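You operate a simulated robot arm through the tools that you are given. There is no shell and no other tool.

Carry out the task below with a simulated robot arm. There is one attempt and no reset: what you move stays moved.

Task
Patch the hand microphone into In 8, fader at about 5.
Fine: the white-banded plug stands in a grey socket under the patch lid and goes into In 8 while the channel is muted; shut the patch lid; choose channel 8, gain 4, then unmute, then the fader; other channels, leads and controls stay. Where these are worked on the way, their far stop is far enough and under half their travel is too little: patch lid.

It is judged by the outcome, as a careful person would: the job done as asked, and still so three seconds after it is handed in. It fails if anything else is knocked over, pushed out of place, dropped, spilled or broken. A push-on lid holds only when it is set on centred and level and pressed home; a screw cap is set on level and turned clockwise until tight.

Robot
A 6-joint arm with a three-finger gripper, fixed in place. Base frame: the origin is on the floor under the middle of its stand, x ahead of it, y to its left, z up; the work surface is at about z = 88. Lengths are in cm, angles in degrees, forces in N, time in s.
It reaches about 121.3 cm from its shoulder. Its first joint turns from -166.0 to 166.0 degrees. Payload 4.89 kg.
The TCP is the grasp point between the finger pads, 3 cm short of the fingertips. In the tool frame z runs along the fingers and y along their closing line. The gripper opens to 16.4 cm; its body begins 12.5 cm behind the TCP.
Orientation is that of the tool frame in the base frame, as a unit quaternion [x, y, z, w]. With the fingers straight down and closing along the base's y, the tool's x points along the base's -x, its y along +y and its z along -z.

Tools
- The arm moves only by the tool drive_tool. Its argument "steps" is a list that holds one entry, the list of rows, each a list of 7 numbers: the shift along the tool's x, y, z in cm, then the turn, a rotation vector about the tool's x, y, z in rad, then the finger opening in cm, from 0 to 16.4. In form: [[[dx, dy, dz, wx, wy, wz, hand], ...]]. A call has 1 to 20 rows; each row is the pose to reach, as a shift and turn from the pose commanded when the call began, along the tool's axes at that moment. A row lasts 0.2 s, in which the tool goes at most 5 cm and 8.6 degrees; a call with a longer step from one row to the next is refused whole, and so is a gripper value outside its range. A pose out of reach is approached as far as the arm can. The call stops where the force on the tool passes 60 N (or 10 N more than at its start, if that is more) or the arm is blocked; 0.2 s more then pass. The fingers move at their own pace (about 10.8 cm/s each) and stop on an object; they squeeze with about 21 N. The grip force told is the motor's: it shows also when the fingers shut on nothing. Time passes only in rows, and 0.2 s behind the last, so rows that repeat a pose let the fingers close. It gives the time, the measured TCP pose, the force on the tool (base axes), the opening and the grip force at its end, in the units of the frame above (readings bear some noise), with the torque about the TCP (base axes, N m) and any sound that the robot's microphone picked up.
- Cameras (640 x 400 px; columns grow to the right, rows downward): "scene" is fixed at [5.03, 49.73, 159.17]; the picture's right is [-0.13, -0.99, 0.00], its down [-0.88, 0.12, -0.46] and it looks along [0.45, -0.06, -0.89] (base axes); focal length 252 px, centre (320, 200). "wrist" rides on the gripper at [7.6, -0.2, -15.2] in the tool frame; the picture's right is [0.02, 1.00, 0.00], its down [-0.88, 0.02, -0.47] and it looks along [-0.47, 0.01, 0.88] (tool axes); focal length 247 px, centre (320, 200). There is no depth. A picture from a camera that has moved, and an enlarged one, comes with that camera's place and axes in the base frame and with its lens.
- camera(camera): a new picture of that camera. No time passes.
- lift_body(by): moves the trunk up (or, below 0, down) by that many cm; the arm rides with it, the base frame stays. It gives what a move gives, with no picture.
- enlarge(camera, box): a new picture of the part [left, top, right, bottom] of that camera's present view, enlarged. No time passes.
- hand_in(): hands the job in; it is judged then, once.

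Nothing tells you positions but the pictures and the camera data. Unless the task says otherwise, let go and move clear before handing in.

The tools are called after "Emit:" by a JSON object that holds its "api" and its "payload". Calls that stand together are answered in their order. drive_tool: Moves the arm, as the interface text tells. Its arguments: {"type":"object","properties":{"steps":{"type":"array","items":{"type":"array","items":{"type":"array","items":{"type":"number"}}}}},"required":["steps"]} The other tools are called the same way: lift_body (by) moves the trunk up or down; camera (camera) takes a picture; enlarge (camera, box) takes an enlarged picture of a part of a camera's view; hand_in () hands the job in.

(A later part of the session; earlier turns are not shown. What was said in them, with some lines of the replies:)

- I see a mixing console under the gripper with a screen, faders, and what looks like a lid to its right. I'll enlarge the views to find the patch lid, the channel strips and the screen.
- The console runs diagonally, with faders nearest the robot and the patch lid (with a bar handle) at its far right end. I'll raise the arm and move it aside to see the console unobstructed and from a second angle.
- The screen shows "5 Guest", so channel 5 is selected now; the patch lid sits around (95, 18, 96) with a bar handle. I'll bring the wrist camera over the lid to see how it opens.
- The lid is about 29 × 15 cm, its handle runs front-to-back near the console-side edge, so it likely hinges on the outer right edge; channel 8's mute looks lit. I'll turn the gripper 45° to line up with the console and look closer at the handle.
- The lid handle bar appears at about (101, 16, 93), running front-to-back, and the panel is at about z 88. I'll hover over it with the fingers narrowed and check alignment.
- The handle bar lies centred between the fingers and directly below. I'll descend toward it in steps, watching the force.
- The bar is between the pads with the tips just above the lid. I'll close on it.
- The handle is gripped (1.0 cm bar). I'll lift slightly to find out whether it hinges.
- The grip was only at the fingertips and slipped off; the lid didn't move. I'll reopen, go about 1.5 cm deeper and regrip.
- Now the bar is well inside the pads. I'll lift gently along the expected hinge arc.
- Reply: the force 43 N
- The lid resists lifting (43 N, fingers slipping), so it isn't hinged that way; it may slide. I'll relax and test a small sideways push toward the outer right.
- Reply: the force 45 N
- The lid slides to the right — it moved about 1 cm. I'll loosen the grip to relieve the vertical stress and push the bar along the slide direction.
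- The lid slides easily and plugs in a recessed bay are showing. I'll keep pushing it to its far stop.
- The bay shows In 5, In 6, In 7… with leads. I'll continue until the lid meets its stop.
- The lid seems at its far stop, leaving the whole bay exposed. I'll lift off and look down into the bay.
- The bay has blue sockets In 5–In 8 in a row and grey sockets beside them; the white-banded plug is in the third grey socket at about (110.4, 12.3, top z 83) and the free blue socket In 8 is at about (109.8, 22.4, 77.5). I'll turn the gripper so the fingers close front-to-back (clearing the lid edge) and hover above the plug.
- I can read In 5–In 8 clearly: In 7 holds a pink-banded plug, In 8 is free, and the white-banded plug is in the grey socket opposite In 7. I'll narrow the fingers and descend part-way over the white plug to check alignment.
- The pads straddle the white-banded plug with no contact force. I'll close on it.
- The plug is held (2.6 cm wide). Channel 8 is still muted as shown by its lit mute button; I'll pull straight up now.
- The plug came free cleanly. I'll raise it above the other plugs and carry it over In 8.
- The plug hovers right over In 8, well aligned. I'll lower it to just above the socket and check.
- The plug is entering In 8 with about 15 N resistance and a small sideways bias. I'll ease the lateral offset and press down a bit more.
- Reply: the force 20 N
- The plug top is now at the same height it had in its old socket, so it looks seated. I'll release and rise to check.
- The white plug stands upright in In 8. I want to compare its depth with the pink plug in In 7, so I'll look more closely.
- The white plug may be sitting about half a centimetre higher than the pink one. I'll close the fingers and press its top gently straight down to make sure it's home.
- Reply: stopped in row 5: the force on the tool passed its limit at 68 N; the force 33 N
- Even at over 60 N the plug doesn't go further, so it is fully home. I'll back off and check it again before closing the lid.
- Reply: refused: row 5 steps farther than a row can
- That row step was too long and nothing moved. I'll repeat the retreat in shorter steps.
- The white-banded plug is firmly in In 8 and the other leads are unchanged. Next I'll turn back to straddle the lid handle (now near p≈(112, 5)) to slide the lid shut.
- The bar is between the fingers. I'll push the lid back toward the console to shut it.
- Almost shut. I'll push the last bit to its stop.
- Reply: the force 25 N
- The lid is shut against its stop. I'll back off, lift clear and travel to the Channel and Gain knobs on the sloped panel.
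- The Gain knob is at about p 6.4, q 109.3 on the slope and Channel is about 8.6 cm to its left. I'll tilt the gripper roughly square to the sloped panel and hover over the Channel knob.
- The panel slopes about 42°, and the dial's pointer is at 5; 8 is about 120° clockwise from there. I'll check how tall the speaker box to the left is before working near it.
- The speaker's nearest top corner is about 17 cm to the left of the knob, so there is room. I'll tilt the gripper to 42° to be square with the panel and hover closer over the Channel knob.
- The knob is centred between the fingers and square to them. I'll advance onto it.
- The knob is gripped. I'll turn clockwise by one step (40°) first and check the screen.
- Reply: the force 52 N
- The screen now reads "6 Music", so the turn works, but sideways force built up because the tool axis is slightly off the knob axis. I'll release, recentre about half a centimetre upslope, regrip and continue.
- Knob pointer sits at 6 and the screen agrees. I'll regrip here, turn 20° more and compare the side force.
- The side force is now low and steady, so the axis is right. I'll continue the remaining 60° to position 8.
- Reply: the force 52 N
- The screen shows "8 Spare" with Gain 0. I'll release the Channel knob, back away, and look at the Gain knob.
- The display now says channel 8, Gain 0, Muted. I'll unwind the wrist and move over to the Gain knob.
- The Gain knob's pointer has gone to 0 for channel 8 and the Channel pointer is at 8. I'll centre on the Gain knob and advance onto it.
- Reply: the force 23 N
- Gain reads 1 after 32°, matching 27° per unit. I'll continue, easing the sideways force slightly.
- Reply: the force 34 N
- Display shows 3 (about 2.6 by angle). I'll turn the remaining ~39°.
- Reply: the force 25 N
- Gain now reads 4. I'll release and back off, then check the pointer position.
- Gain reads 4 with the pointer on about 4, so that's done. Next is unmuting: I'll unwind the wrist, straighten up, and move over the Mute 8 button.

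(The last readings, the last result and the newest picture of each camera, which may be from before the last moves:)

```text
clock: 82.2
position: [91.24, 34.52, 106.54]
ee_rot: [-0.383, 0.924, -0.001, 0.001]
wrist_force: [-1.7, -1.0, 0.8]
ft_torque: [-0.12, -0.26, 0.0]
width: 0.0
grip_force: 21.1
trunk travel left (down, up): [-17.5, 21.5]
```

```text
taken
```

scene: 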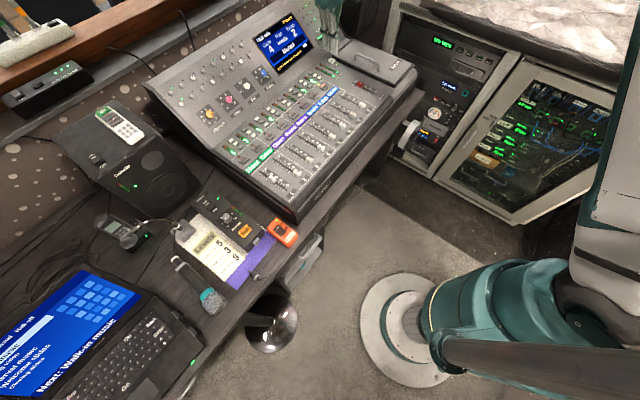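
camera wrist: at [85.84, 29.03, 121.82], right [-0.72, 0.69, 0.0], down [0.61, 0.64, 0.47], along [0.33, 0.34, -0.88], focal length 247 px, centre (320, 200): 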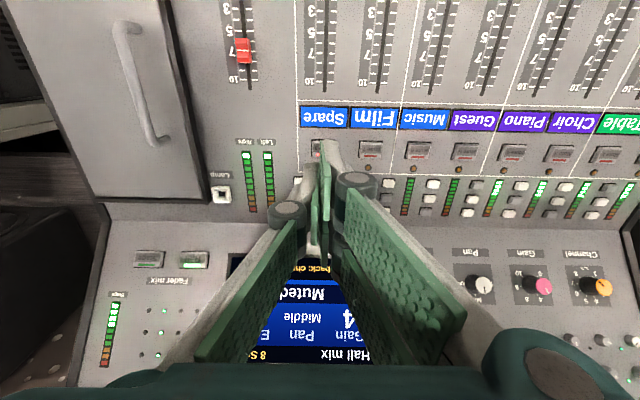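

Emit:
{"api": "enlarge", "payload": {"camera": "wrist", "box": [270, 90, 400, 220]}}

Emit:
{"api": "enlarge", "payload": {"camera": "scene", "box": [240, 0, 400, 110]}}

```text
3.08 times, centred on (335, 155) of wrist
camera zoom: at [85.84, 29.03, 121.82], right [-0.72, 0.69, 0.0], down [0.61, 0.64, 0.47], along [0.33, 0.34, -0.88], focal length 760 px, centre (274, 338)
```

zoom: 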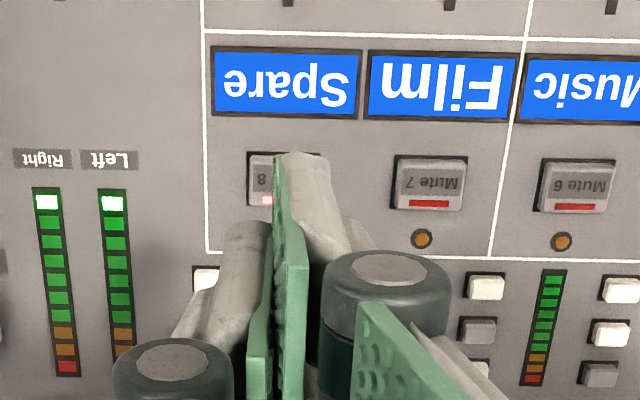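

```text
3.64 times, centred on (320, 55) of scene
camera zoom: at [5.03, 49.73, 159.17], right [-0.13, -0.99, 0.0], down [-0.88, 0.12, -0.46], along [0.45, -0.06, -0.89], focal length 916 px, centre (320, 727)
```

zoom: 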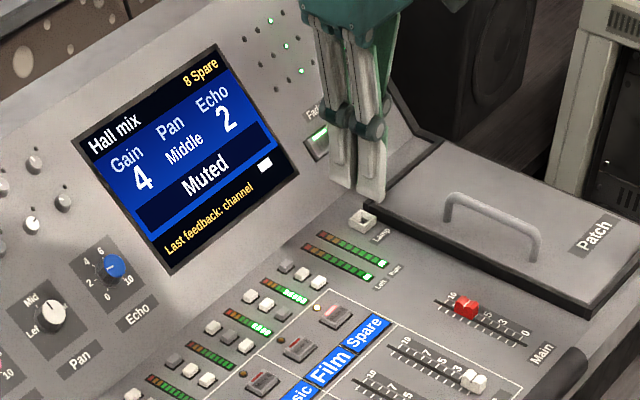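

The screen confirms channel 8, gain 4, Muted. I'll turn the closed fingers so their narrow side fits the Mute 8 button, and position above it.

Emit:
{"api": "drive_tool", "payload": {"steps": [[[-0.15, 0, 0, 0, 0, 0.131, 0], [-0.3, 0, 0, 0, 0, 0.262, 0], [-0.45, 0.1, 0, 0, 0, 0.393, 0], [-0.6, 0.1, 0, 0, 0, 0.524, 0], [-0.75, 0.1, 0, 0, 0, 0.655, 0], [-0.9, 0.2, 0, 0, 0, 0.785, 0], [-1.05, 0.2, 0, 0, 0, 0.916, 0], [-1.2, 0.3, 0, 0, 0, 1.047, 0], [-1.35, 0.3, 0, 0, 0, 1.178, 0], [-1.5, 0.4, 0, 0, 0, 1.309, 0], [-1.65, 0.4, 0, 0, 0, 1.44, 0], [-1.8, 0.4, 0, 0, 0, 1.571, 0], [-1.8, 0.4, 4, 0, 0, 1.571, 0], [-1.8, 0.4, 7, 0, 0, 1.571, 0]]]}}

Emit:
{"api": "camera", "payload": {"camera": "wrist"}}

Emit:
{"api": "enlarge", "payload": {"camera": "wrist", "box": [240, 90, 400, 220]}}

Emit:
{"api": "enlarge", "payload": {"camera": "scene", "box": [260, 40, 380, 120]}}

```text
clock: 85.2
position: [92.18, 36.06, 99.18]
ee_rot: [0.382, 0.924, 0.001, 0.001]
wrist_force: [-1.2, -0.5, 1.3]
ft_torque: [0.04, -0.13, 0.01]
width: 0.0
grip_force: 21.6
trunk travel left (down, up): [-17.5, 21.5]
```

```text
taken
camera wrist: at [86.5, 41.46, 114.5], right [0.69, 0.72, 0.0], down [0.63, -0.61, 0.47], along [0.34, -0.33, -0.88], focal length 247 px, centre (320, 200)
```

wrist: 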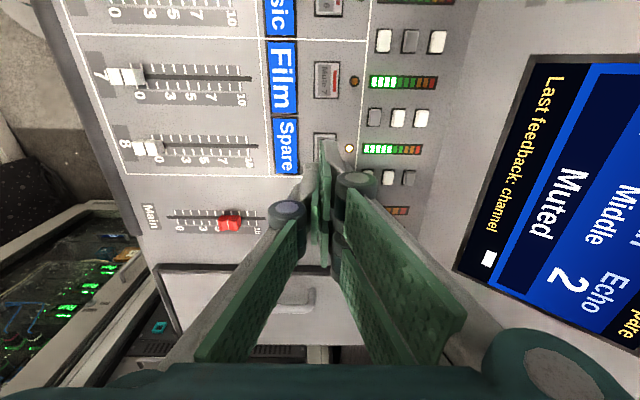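

```text
3.08 times, centred on (320, 155) of wrist
camera zoom: at [86.5, 41.46, 114.5], right [0.69, 0.72, 0.0], down [0.63, -0.61, 0.47], along [0.34, -0.33, -0.88], focal length 760 px, centre (320, 338)
```

zoom: 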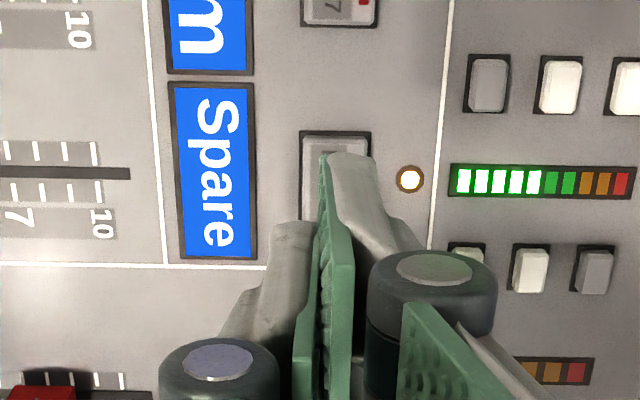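

```text
5.00 times, centred on (320, 80) of scene
camera zoom: at [5.03, 49.73, 159.17], right [-0.13, -0.99, 0.0], down [-0.88, 0.12, -0.46], along [0.45, -0.06, -0.89], focal length 1259 px, centre (320, 800)
```

zoom: 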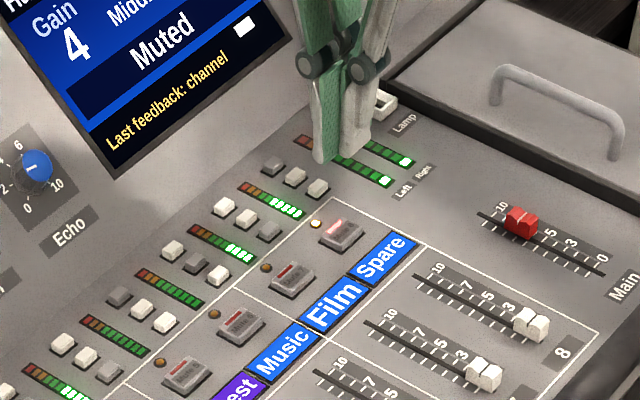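

Signal shows on channel 8's meter and it's still muted. I'll nudge to the button's centre and press gently.

Emit:
{"api": "drive_tool", "payload": {"steps": [[[0, 0.35, 2, 0, 0, 0, 0], [0, 0.35, 4, 0, 0, 0, 0], [0, 0.35, 5.5, 0, 0, 0, 0], [0, 0.35, 6, 0, 0, 0, 0]]]}}

Emit:
{"api": "enlarge", "payload": {"camera": "scene", "box": [260, 40, 380, 120]}}

```text
clock: 86.2
position: [92.48, 36.46, 93.17]
ee_rot: [0.383, 0.924, 0.0, 0.001]
wrist_force: [0.6, -0.5, -0.1]
ft_torque: [0.0, 0.02, 0.03]
width: 0.0
grip_force: 21.3
trunk travel left (down, up): [-17.5, 21.5]
```

```text
5.00 times, centred on (320, 80) of scene
camera zoom: at [5.03, 49.73, 159.17], right [-0.13, -0.99, 0.0], down [-0.88, 0.12, -0.46], along [0.45, -0.06, -0.89], focal length 1259 px, centre (320, 800)
```

zoom: 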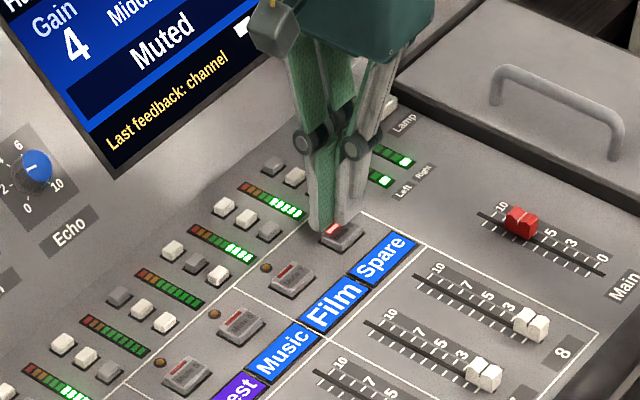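

Emit:
{"api": "drive_tool", "payload": {"steps": [[[0, -0.15, 0.3, 0, 0, 0, 0], [0, -0.15, 0.6, 0, 0, 0, 0], [0, -0.15, 0.9, 0, 0, 0, 0], [0, -0.15, 1.1, 0, 0, 0, 0]]]}}

Emit:
{"api": "enlarge", "payload": {"camera": "scene", "box": [260, 40, 380, 120]}}

```text
clock: 87.2
position: [92.25, 36.22, 91.96]
ee_rot: [0.383, 0.924, 0.001, 0.001]
wrist_force: [-0.6, -0.6, 0.3]
ft_torque: [0.04, 0.0, 0.03]
width: 0.0
grip_force: 21.0
trunk travel left (down, up): [-17.5, 21.5]
```

```text
5.00 times, centred on (320, 80) of scene
camera zoom: at [5.03, 49.73, 159.17], right [-0.13, -0.99, 0.0], down [-0.88, 0.12, -0.46], along [0.45, -0.06, -0.89], focal length 1259 px, centre (320, 800)
```

zoom: 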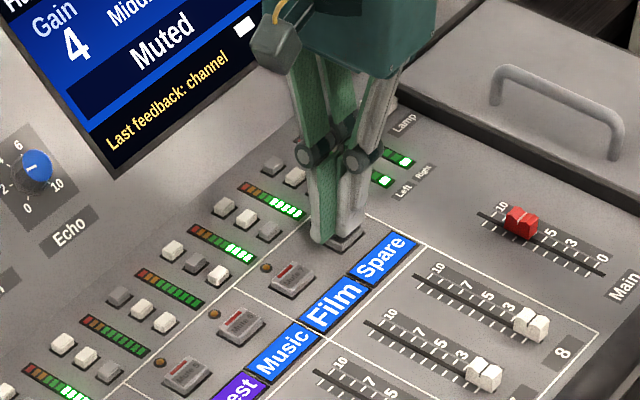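

Emit:
{"api": "drive_tool", "payload": {"steps": [[[0, 0, 0.2, 0, 0, 0, 0], [0, 0, 0.4, 0, 0, 0, 0]]]}}

Emit:
{"api": "enlarge", "payload": {"camera": "scene", "box": [260, 40, 380, 120]}}

```text
clock: 87.8
position: [92.29, 36.18, 91.63]
ee_rot: [0.383, 0.924, 0.001, 0.001]
wrist_force: [-0.9, 0.1, 0.2]
ft_torque: [0.02, -0.06, -0.01]
width: 0.02
grip_force: 21.0
trunk travel left (down, up): [-17.5, 21.5]
```

```text
5.00 times, centred on (320, 80) of scene
camera zoom: at [5.03, 49.73, 159.17], right [-0.13, -0.99, 0.0], down [-0.88, 0.12, -0.46], along [0.45, -0.06, -0.89], focal length 1259 px, centre (320, 800)
```

zoom: 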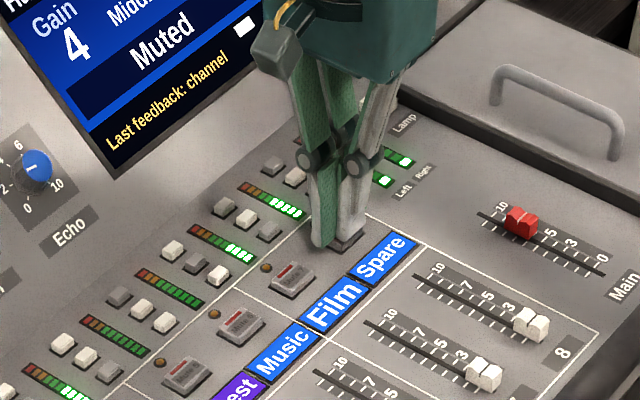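

Emit:
{"api": "drive_tool", "payload": {"steps": [[[0, 0, 0.2, 0, 0, 0, 0], [0, 0, 0.4, 0, 0, 0, 0]]]}}

Emit:
{"api": "enlarge", "payload": {"camera": "scene", "box": [260, 40, 380, 120]}}

Emit:
{"api": "enlarge", "payload": {"camera": "wrist", "box": [240, 110, 400, 240]}}

```text
clock: 88.4
position: [92.27, 36.31, 91.28]
ee_rot: [0.383, 0.924, 0.001, 0.001]
wrist_force: [-0.7, -0.6, 2.5]
ft_torque: [-0.02, 0.02, 0.0]
width: 0.62
grip_force: 45.2
trunk travel left (down, up): [-17.5, 21.5]
```

```text
5.00 times, centred on (320, 80) of scene
camera zoom: at [5.03, 49.73, 159.17], right [-0.13, -0.99, 0.0], down [-0.88, 0.12, -0.46], along [0.45, -0.06, -0.89], focal length 1259 px, centre (320, 800)
```

zoom: 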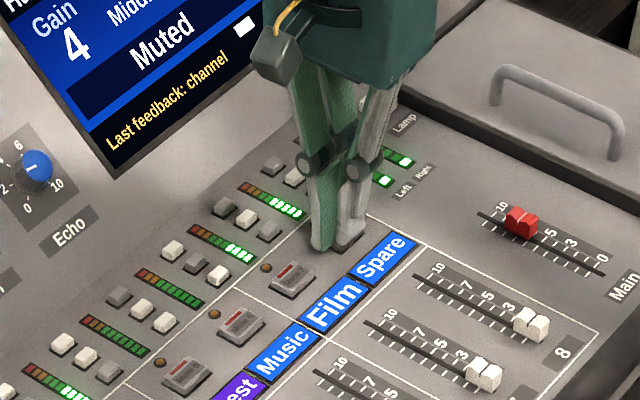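

```text
3.08 times, centred on (320, 175) of wrist
camera zoom: at [86.7, 41.59, 106.56], right [0.69, 0.72, 0.0], down [0.63, -0.61, 0.47], along [0.34, -0.33, -0.88], focal length 760 px, centre (320, 277)
```

zoom: 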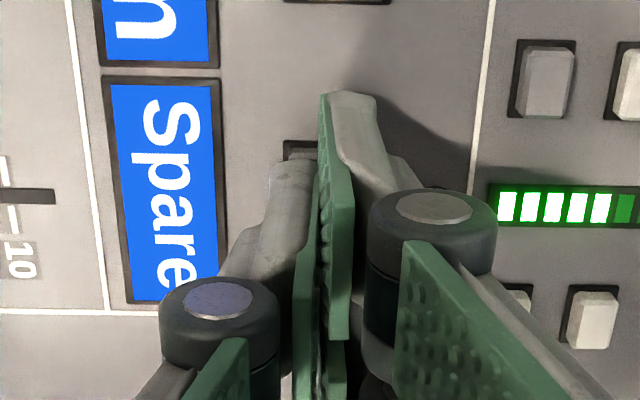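

Contact has begun (2.5 N). I'll press slightly further.

Emit:
{"api": "drive_tool", "payload": {"steps": [[[0, 0, 0.15, 0, 0, 0, 0.6], [0, 0, 0.3, 0, 0, 0, 0.6]]]}}

Emit:
{"api": "enlarge", "payload": {"camera": "scene", "box": [260, 20, 380, 100]}}

```text
clock: 89.0
position: [92.35, 36.23, 91.05]
ee_rot: [0.383, 0.924, 0.001, 0.001]
wrist_force: [1.9, 2.3, 9.7]
ft_torque: [0.12, -0.07, 0.03]
width: 0.62
grip_force: 0.1
trunk travel left (down, up): [-17.5, 21.5]
heard: click, click
```

```text
5.00 times, centred on (320, 60) of scene
camera zoom: at [5.03, 49.73, 159.17], right [-0.13, -0.99, 0.0], down [-0.88, 0.12, -0.46], along [0.45, -0.06, -0.89], focal length 1259 px, centre (320, 900)
```

zoom: 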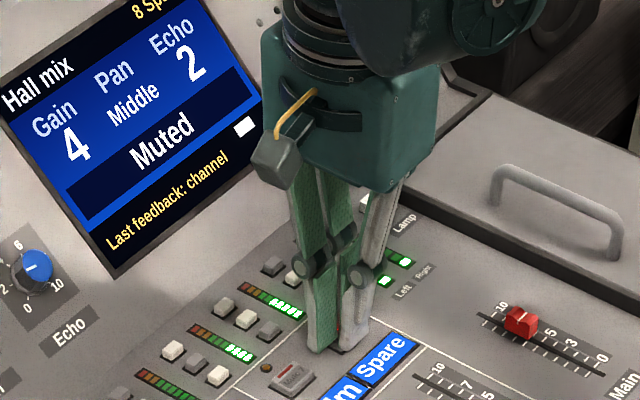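

I heard two clicks and the display still says Muted. I'll lift off and check the state.

Emit:
{"api": "drive_tool", "payload": {"steps": [[[0, 0, -0.6, 0, 0, 0, 0.6], [0, 0, -1.5, 0, 0, 0, 0.3], [0, 0, -3, 0, 0, 0, 0.1], [0, 0, -5, 0, 0, 0, 0]]]}}

Emit:
{"api": "enlarge", "payload": {"camera": "scene", "box": [260, 20, 380, 100]}}

Emit:
{"api": "enlarge", "payload": {"camera": "wrist", "box": [240, 60, 440, 220]}}

```text
clock: 90.0
position: [92.32, 36.27, 95.82]
ee_rot: [0.383, 0.924, 0.001, 0.001]
wrist_force: [1.0, 0.3, -0.8]
ft_torque: [-0.06, 0.1, 0.02]
width: 0.0
grip_force: 20.6
trunk travel left (down, up): [-17.5, 21.5]
```

```text
5.00 times, centred on (320, 60) of scene
camera zoom: at [5.03, 49.73, 159.17], right [-0.13, -0.99, 0.0], down [-0.88, 0.12, -0.46], along [0.45, -0.06, -0.89], focal length 1259 px, centre (320, 900)
```

zoom: 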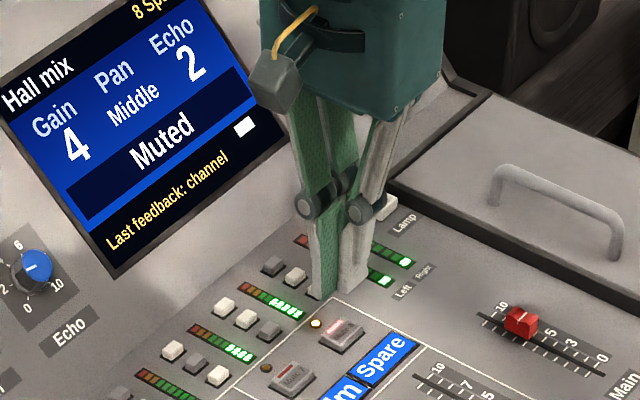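

```text
2.50 times, centred on (340, 140) of wrist
camera zoom: at [86.74, 41.53, 111.26], right [0.69, 0.72, 0.0], down [0.64, -0.61, 0.47], along [0.34, -0.33, -0.88], focal length 617 px, centre (270, 350)
```

zoom: 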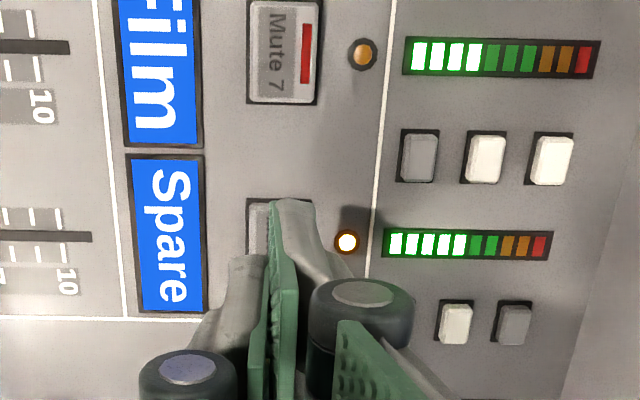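

It's muted again, so the press toggled twice. I'll set the fingers at a fixed small opening so they don't shift under load, and press in tiny steps until a single click.

Emit:
{"api": "drive_tool", "payload": {"steps": [[[0, -0.1, 0, 0, 0, 0, 0.9], [0, -0.1, 2, 0, 0, 0, 0.9], [0, -0.1, 3.5, 0, 0, 0, 0.9], [0, -0.1, 4.2, 0, 0, 0, 0.9]]]}}

Emit:
{"api": "drive_tool", "payload": {"steps": [[[0, 0, 0.2, 0, 0, 0, 0.9]]]}}

Emit:
{"api": "drive_tool", "payload": {"steps": [[[0, 0, 0.1, 0, 0, 0, 0.9]]]}}

```text
clock: 91.0
position: [92.21, 36.3, 91.83]
ee_rot: [0.383, 0.924, 0.001, 0.001]
wrist_force: [-0.5, -0.3, -0.5]
ft_torque: [0.01, -0.01, -0.01]
width: 0.91
grip_force: 0.0
trunk travel left (down, up): [-17.5, 21.5]
```

```text
clock: 91.4
position: [92.17, 36.38, 91.59]
ee_rot: [0.383, 0.924, 0.0, 0.001]
wrist_force: [-0.4, -0.3, -0.5]
ft_torque: [0.02, 0.03, 0.0]
width: 0.92
grip_force: 0.1
trunk travel left (down, up): [-17.5, 21.5]
```

```text
clock: 91.8
position: [92.25, 36.24, 91.43]
ee_rot: [0.383, 0.924, 0.0, 0.001]
wrist_force: [0.4, 0.7, 1.1]
ft_torque: [-0.02, 0.0, -0.02]
width: 0.91
grip_force: 0.0
trunk travel left (down, up): [-17.5, 21.5]
```

Emit:
{"api": "drive_tool", "payload": {"steps": [[[0, 0, 0.1, 0, 0, 0, 0.9]]]}}

Emit:
{"api": "enlarge", "payload": {"camera": "scene", "box": [260, 20, 380, 100]}}

```text
clock: 92.2
position: [92.22, 36.2, 91.42]
ee_rot: [0.382, 0.924, 0.0, 0.001]
wrist_force: [1.4, -0.5, 1.8]
ft_torque: [0.01, -0.03, 0.02]
width: 0.89
grip_force: 0.0
trunk travel left (down, up): [-17.5, 21.5]
heard: click
```

```text
5.00 times, centred on (320, 60) of scene
camera zoom: at [5.03, 49.73, 159.17], right [-0.13, -0.99, 0.0], down [-0.88, 0.12, -0.46], along [0.45, -0.06, -0.89], focal length 1259 px, centre (320, 900)
```

zoom: 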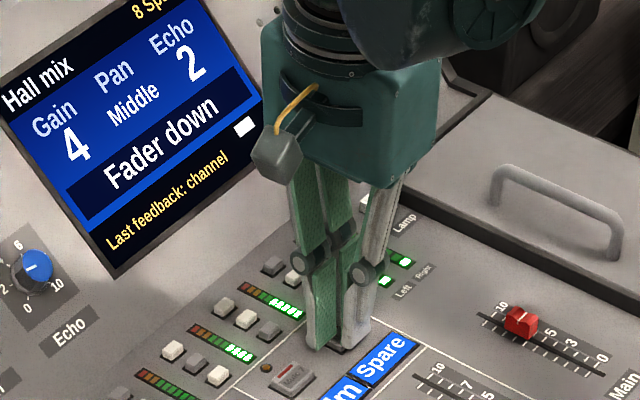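

One click and the display now says "Fader down" — unmuted. I'll lift straight off and confirm.

Emit:
{"api": "drive_tool", "payload": {"steps": [[[0, 0, -2, 0, 0, 0, 0.9], [0, 0, -5, 0, 0, 0, 0.9], [0, 0, -8, 0, 0, 0, 0.9], [0, 0, -12, 0, 0, 0, 2]]]}}

Emit:
{"api": "enlarge", "payload": {"camera": "scene", "box": [260, 20, 380, 120]}}

Emit:
{"api": "camera", "payload": {"camera": "wrist"}}

```text
clock: 93.2
position: [92.24, 36.15, 103.22]
ee_rot: [0.382, 0.924, 0.0, 0.0]
wrist_force: [0.3, 1.3, -1.1]
ft_torque: [-0.05, 0.16, 0.0]
width: 2.0
grip_force: 0.1
trunk travel left (down, up): [-17.5, 21.5]
```

```text
4.00 times, centred on (320, 70) of scene
camera zoom: at [5.03, 49.73, 159.17], right [-0.13, -0.99, 0.0], down [-0.88, 0.12, -0.46], along [0.45, -0.06, -0.89], focal length 1007 px, centre (320, 720)
```

zoom: 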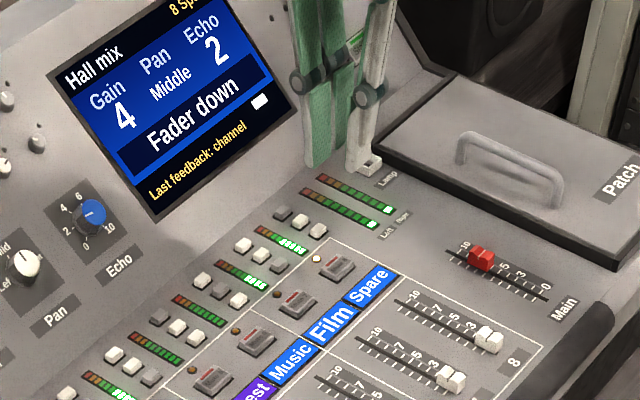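

```text
taken
camera wrist: at [86.6, 41.46, 118.53], right [0.69, 0.72, 0.0], down [0.64, -0.61, 0.47], along [0.34, -0.33, -0.88], focal length 247 px, centre (320, 200)
```

wrist: 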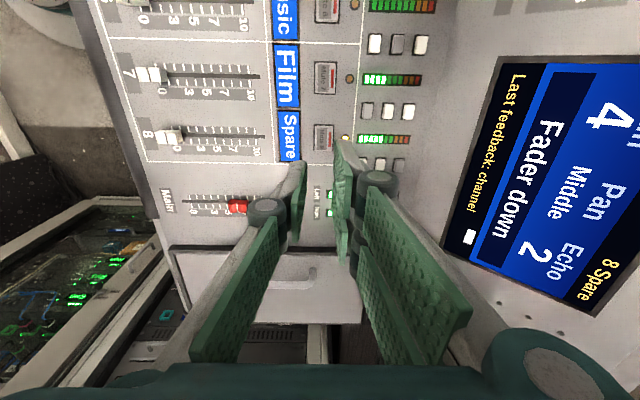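

Unmuted and holding. Now the fader: the channel 8 cap is at 0 near (79, 24). I'll move over it for a close look.

Emit:
{"api": "drive_tool", "payload": {"steps": [[[0, -4.4, 0, 0, 0, 0, 4], [0.1, -8.8, 0, 0, 0, 0, 5], [0.2, -13.2, 0.5, 0, 0, 0, 5], [0.2, -17.6, 2, 0, 0, 0, 5], [0.2, -17.8, 4, 0, 0, 0, 5]]]}}

Emit:
{"api": "camera", "payload": {"camera": "wrist"}}

Emit:
{"api": "enlarge", "payload": {"camera": "wrist", "box": [240, 80, 400, 210]}}

Emit:
{"api": "enlarge", "payload": {"camera": "scene", "box": [300, 50, 420, 150]}}

```text
clock: 94.4
position: [79.4, 23.8, 99.26]
ee_rot: [0.383, 0.924, 0.001, 0.002]
wrist_force: [-1.2, -0.9, 1.4]
ft_torque: [0.05, -0.2, -0.02]
width: 5.0
grip_force: 0.0
trunk travel left (down, up): [-17.5, 21.5]
```

```text
taken
camera wrist: at [73.84, 29.06, 114.51], right [0.69, 0.72, 0.0], down [0.63, -0.61, 0.47], along [0.34, -0.33, -0.88], focal length 247 px, centre (320, 200)
```

wrist: 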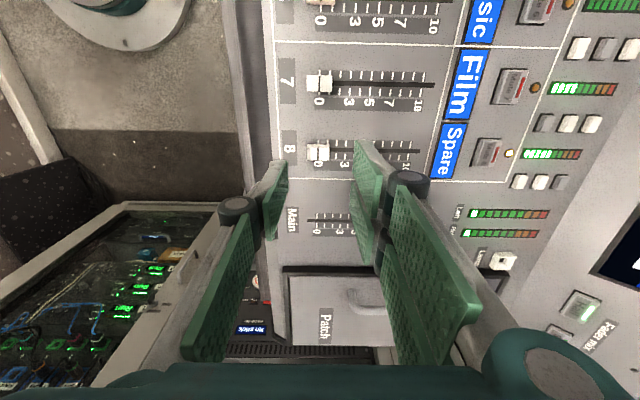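

```text
3.08 times, centred on (320, 145) of wrist
camera zoom: at [73.84, 29.06, 114.51], right [0.69, 0.72, 0.0], down [0.63, -0.61, 0.47], along [0.34, -0.33, -0.88], focal length 760 px, centre (320, 369)
```

zoom: 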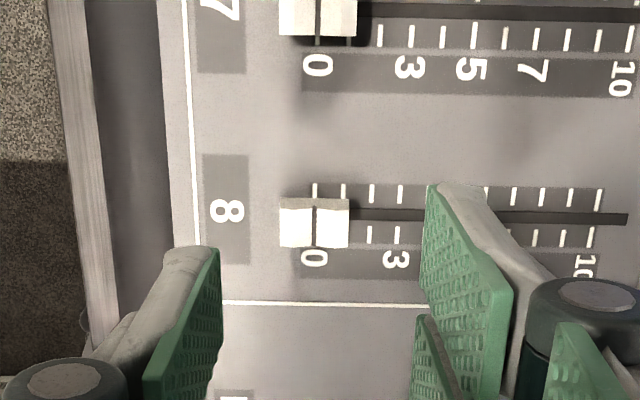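

```text
4.00 times, centred on (360, 100) of scene
camera zoom: at [5.03, 49.73, 159.17], right [-0.13, -0.99, 0.0], down [-0.88, 0.12, -0.46], along [0.45, -0.06, -0.89], focal length 1007 px, centre (160, 600)
```

zoom: 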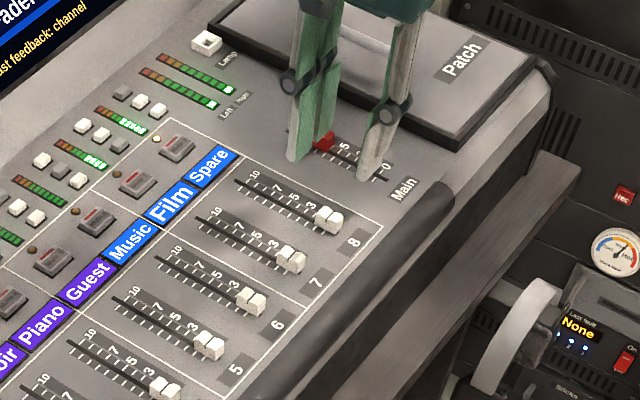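

The fader scale is linear at about 1.02 cm per unit, so 5 is about 5.1 cm up from 0. I'll descend straddling the channel 8 cap.

Emit:
{"api": "drive_tool", "payload": {"steps": [[[-0.1, -0.25, 2, 0, 0, 0, 4], [-0.1, -0.25, 4, 0, 0, 0, 3.8], [-0.1, -0.25, 5.5, 0, 0, 0, 3.8], [-0.1, -0.25, 6.5, 0, 0, 0, 3.8]]]}}

Emit:
{"api": "enlarge", "payload": {"camera": "wrist", "box": [220, 100, 420, 260]}}

Emit:
{"api": "enlarge", "payload": {"camera": "scene", "box": [300, 60, 400, 140]}}

```text
clock: 95.4
position: [79.37, 23.39, 92.89]
ee_rot: [0.383, 0.924, 0.001, 0.001]
wrist_force: [0.3, 0.2, 0.4]
ft_torque: [0.04, -0.03, 0.03]
width: 3.81
grip_force: 0.1
trunk travel left (down, up): [-17.5, 21.5]
```

```text
2.50 times, centred on (320, 180) of wrist
camera zoom: at [73.77, 28.83, 108.22], right [0.69, 0.72, 0.0], down [0.63, -0.61, 0.47], along [0.34, -0.33, -0.88], focal length 617 px, centre (320, 250)
```

zoom: 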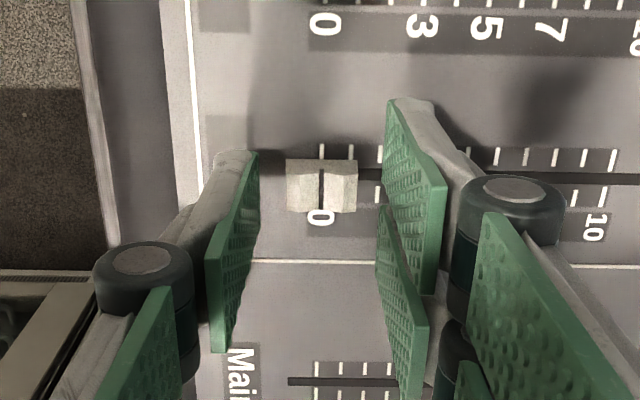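

```text
5.00 times, centred on (350, 100) of scene
camera zoom: at [5.03, 49.73, 159.17], right [-0.13, -0.99, 0.0], down [-0.88, 0.12, -0.46], along [0.45, -0.06, -0.89], focal length 1259 px, centre (170, 700)
```

zoom: 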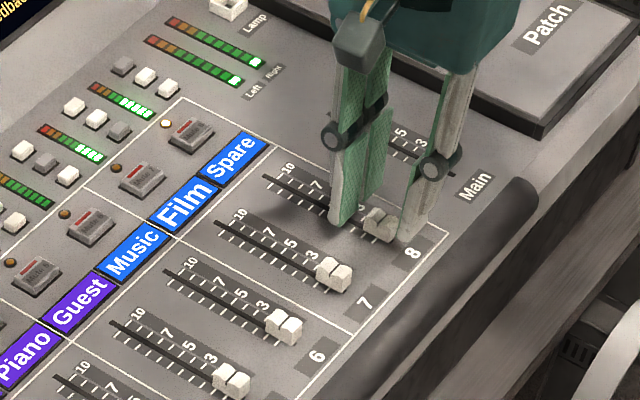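

Emit:
{"api": "drive_tool", "payload": {"steps": [[[0, 0, 0.5, 0, 0, 0, 3.8], [0, 0, 1.0, 0, 0, 0, 3.8], [0, 0, 1.3, 0, 0, 0, 3.8], [0, 0, 1.5, 0, 0, 0, 3.8]]]}}

Emit:
{"api": "drive_tool", "payload": {"steps": [[[0, 0, 0, 0, 0, 0, 3.2], [0, 0, 0, 0, 0, 0, 2.7], [0, 0, 0, 0, 0, 0, 2.3], [0, 0, 0, 0, 0, 0, 2.0]]]}}

Emit:
{"api": "enlarge", "payload": {"camera": "wrist", "box": [220, 100, 420, 260]}}

Emit:
{"api": "enlarge", "payload": {"camera": "scene", "box": [300, 60, 400, 140]}}

```text
clock: 96.4
position: [79.38, 23.58, 91.43]
ee_rot: [0.382, 0.924, 0.0, 0.001]
wrist_force: [-0.6, 0.0, -0.5]
ft_torque: [-0.01, 0.0, -0.01]
width: 3.83
grip_force: 0.1
trunk travel left (down, up): [-17.5, 21.5]
```

```text
clock: 97.4
position: [79.46, 23.5, 91.44]
ee_rot: [0.383, 0.924, 0.001, 0.002]
wrist_force: [3.3, 2.3, 0.3]
ft_torque: [0.11, -0.04, -0.04]
width: 2.36
grip_force: 44.5
trunk travel left (down, up): [-17.5, 21.5]
```

```text
2.50 times, centred on (320, 180) of wrist
camera zoom: at [73.78, 28.85, 106.68], right [0.69, 0.72, 0.0], down [0.63, -0.61, 0.47], along [0.34, -0.33, -0.88], focal length 617 px, centre (320, 250)
```

zoom: 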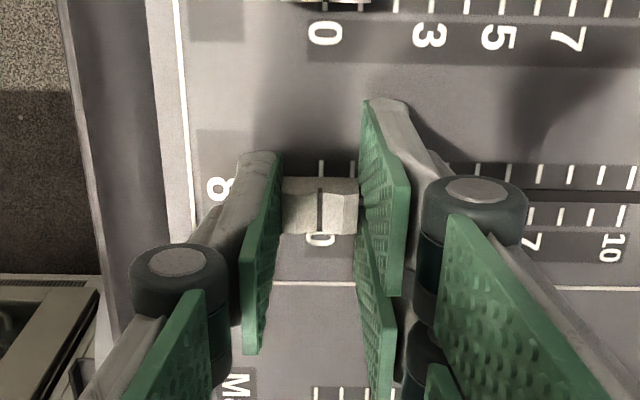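

```text
5.00 times, centred on (350, 100) of scene
camera zoom: at [5.03, 49.73, 159.17], right [-0.13, -0.99, 0.0], down [-0.88, 0.12, -0.46], along [0.45, -0.06, -0.89], focal length 1259 px, centre (170, 700)
```

zoom: 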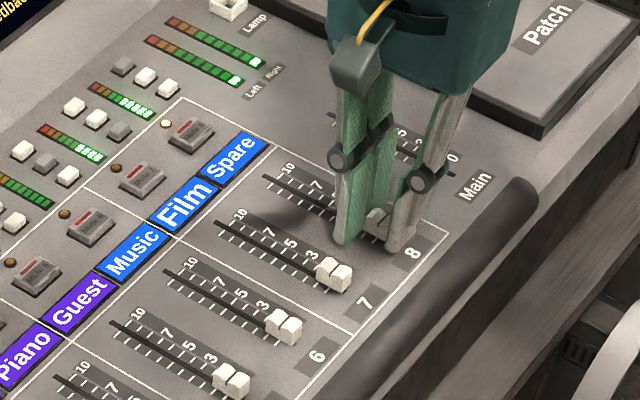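

The cap is held. I'll slide it up the scale by 5.1 cm toward 5.

Emit:
{"api": "drive_tool", "payload": {"steps": [[[0, 0.8, 0, 0, 0, 0, 2.0], [0, 1.6, 0, 0, 0, 0, 2.0], [0, 2.4, 0, 0, 0, 0, 2.0], [0, 3.2, 0, 0, 0, 0, 2.0], [0, 4.0, 0, 0, 0, 0, 2.0], [0, 4.7, 0, 0, 0, 0, 2.0], [0, 5.1, 0, 0, 0, 0, 2.0]]]}}

Emit:
{"api": "enlarge", "payload": {"camera": "wrist", "box": [220, 80, 420, 240]}}

Emit:
{"api": "enlarge", "payload": {"camera": "scene", "box": [240, 10, 400, 140]}}

```text
clock: 99.0
position: [82.97, 27.24, 91.43]
ee_rot: [0.382, 0.924, 0.001, 0.001]
wrist_force: [2.4, -2.7, 4.4]
ft_torque: [-0.08, -0.06, -0.04]
width: 2.32
grip_force: 44.8
trunk travel left (down, up): [-17.5, 21.5]
```

```text
2.50 times, centred on (320, 160) of wrist
camera zoom: at [77.34, 32.43, 106.67], right [0.69, 0.72, 0.0], down [0.63, -0.61, 0.48], along [0.34, -0.33, -0.88], focal length 617 px, centre (320, 300)
```

zoom: 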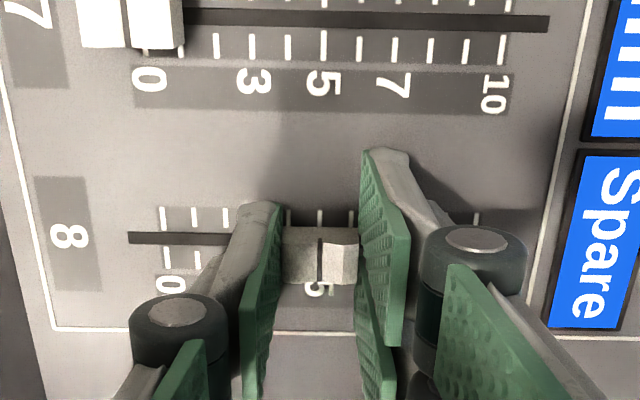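

```text
3.08 times, centred on (320, 75) of scene
camera zoom: at [5.03, 49.73, 159.17], right [-0.13, -0.99, 0.0], down [-0.88, 0.12, -0.46], along [0.45, -0.06, -0.89], focal length 775 px, centre (320, 585)
```

zoom: 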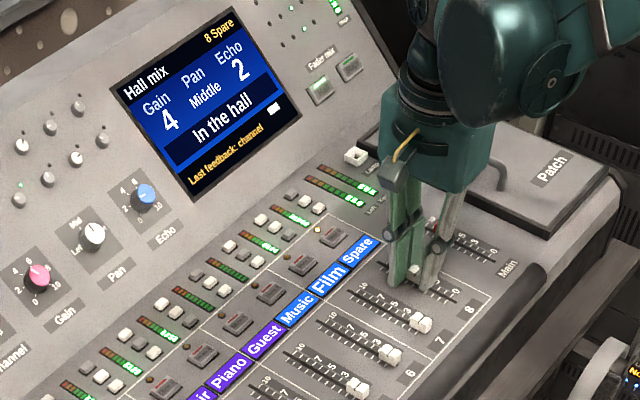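

The cap's line is on 5 and the display reads "In the hall". I'll release, rise clear and check everything.

Emit:
{"api": "drive_tool", "payload": {"steps": [[[0, 0, 0, 0, 0, 0, 2.6], [0, 0, 0, 0, 0, 0, 3.4], [0, 0, 0, 0, 0, 0, 3.8], [0, 0, -3, 0, 0, 0, 3.8], [0, 0, -7, 0, 0, 0, 3.8], [0, 0, -11, 0, 0, 0, 3.8], [0, 0, -15, 0, 0, 0, 3.8], [3, 0, -18, 0, 0, 0, 3.8], [3, -4, -19, 0, 0, 0, 3.8], [3, -8, -20, 0, 0, 0, 3.8], [3, -12, -20, 0, 0, 0, 3.8], [3, -16, -20, 0, 0, 0, 3.8], [3, -20, -20, 0, 0, 0, 3.8]]]}}

Emit:
{"api": "camera", "payload": {"camera": "scene"}}

Emit:
{"api": "camera", "payload": {"camera": "wrist"}}

Emit:
{"api": "enlarge", "payload": {"camera": "scene", "box": [230, 0, 420, 120]}}

Emit:
{"api": "enlarge", "payload": {"camera": "scene", "box": [220, 70, 400, 200]}}

Emit:
{"api": "enlarge", "payload": {"camera": "scene", "box": [150, 40, 300, 150]}}

```text
clock: 101.8
position: [66.76, 15.1, 111.24]
ee_rot: [0.383, 0.924, 0.0, 0.001]
wrist_force: [1.4, 0.0, -0.9]
ft_torque: [-0.12, 0.21, 0.0]
width: 3.81
grip_force: 0.0
trunk travel left (down, up): [-17.5, 21.5]
```

```text
taken
```

scene: 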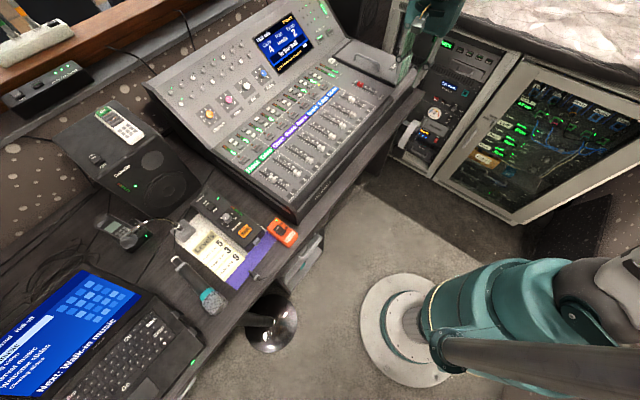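

```text
taken
camera wrist: at [61.13, 20.49, 126.54], right [0.69, 0.72, 0.0], down [0.64, -0.61, 0.47], along [0.34, -0.33, -0.88], focal length 247 px, centre (320, 200)
```

wrist: 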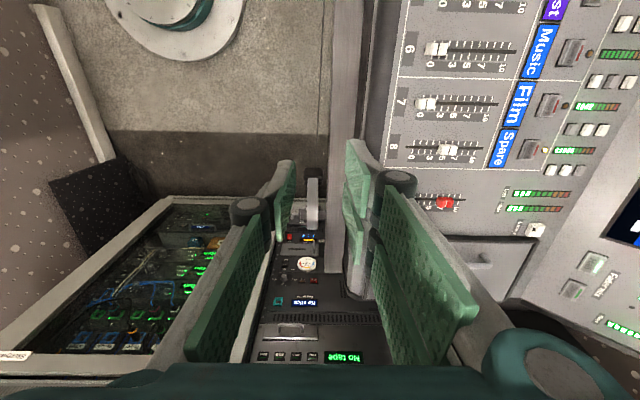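

```text
3.33 times, centred on (325, 60) of scene
camera zoom: at [5.03, 49.73, 159.17], right [-0.13, -0.99, 0.0], down [-0.88, 0.12, -0.46], along [0.45, -0.06, -0.89], focal length 839 px, centre (303, 667)
```

zoom: 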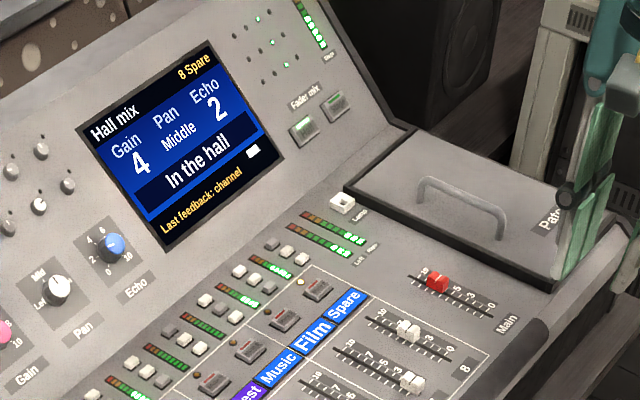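

```text
3.08 times, centred on (310, 135) of scene
camera zoom: at [5.03, 49.73, 159.17], right [-0.13, -0.99, 0.0], down [-0.88, 0.12, -0.46], along [0.45, -0.06, -0.89], focal length 775 px, centre (351, 400)
```

zoom: 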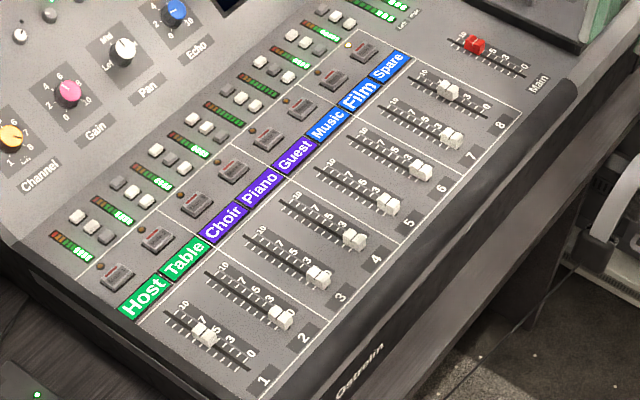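

```text
3.64 times, centred on (225, 95) of scene
camera zoom: at [5.03, 49.73, 159.17], right [-0.13, -0.99, 0.0], down [-0.88, 0.12, -0.46], along [0.45, -0.06, -0.89], focal length 916 px, centre (666, 582)
```

zoom: 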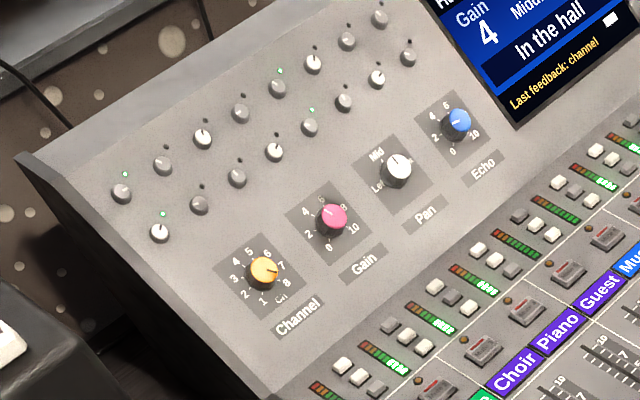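

Emit:
{"api": "enlarge", "payload": {"camera": "wrist", "box": [380, 60, 640, 230]}}

Emit:
{"api": "enlarge", "payload": {"camera": "scene", "box": [310, 30, 420, 110]}}

```text
2.35 times, centred on (510, 145) of wrist
camera zoom: at [61.13, 20.49, 126.54], right [0.69, 0.72, 0.0], down [0.64, -0.61, 0.47], along [0.34, -0.33, -0.88], focal length 581 px, centre (-127, 329)
```

zoom: 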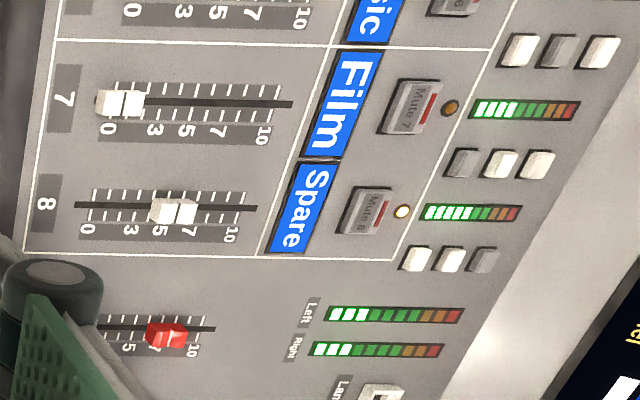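

```text
5.00 times, centred on (365, 70) of scene
camera zoom: at [5.03, 49.73, 159.17], right [-0.13, -0.99, 0.0], down [-0.88, 0.12, -0.46], along [0.45, -0.06, -0.89], focal length 1259 px, centre (95, 850)
```

zoom: 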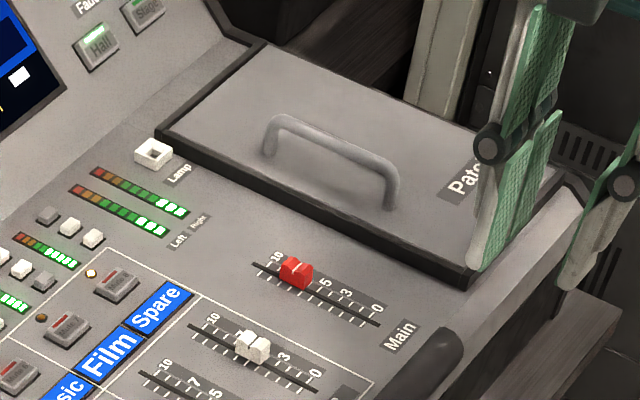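

Everything checks out: the white-banded plug is in In 8 and the patch lid is shut. Channel 8 shows Gain 4 and is unmuted, its fader is at 5, and the screen reads "In the hall". The other controls look unchanged and the arm is clear, so I'm handing in.

Emit:
{"api": "hand_in", "payload": {}}

```text
The job is handed in.
```

The hand microphone is patched into In 8, and channel 8 is live with its fader at 5. The console screen shows channel 8 selected, gain 4 and "In the hall". I've handed the job in.

- **Plug:** I moved the white-banded plug from its grey socket to In 8 while the channel was muted. It is fully seated: over 60 N on top of it moved it no further.
- **Lid:** The patch lid is slid shut against its stop.
- **Gain:** The screen reads 4, but the knob's pointer looks slightly past it, at about 4.2.
- **Mute:** My first press of Mute 8 clicked twice and left the channel muted. A second, gentler press unmuted it, and it stayed that way. The fader was still at 0 throughout.
- **Everything else:** From the final pictures, the other faders, knobs and mutes look unchanged. The other leads were still in place when I last saw them, before closing the lid.
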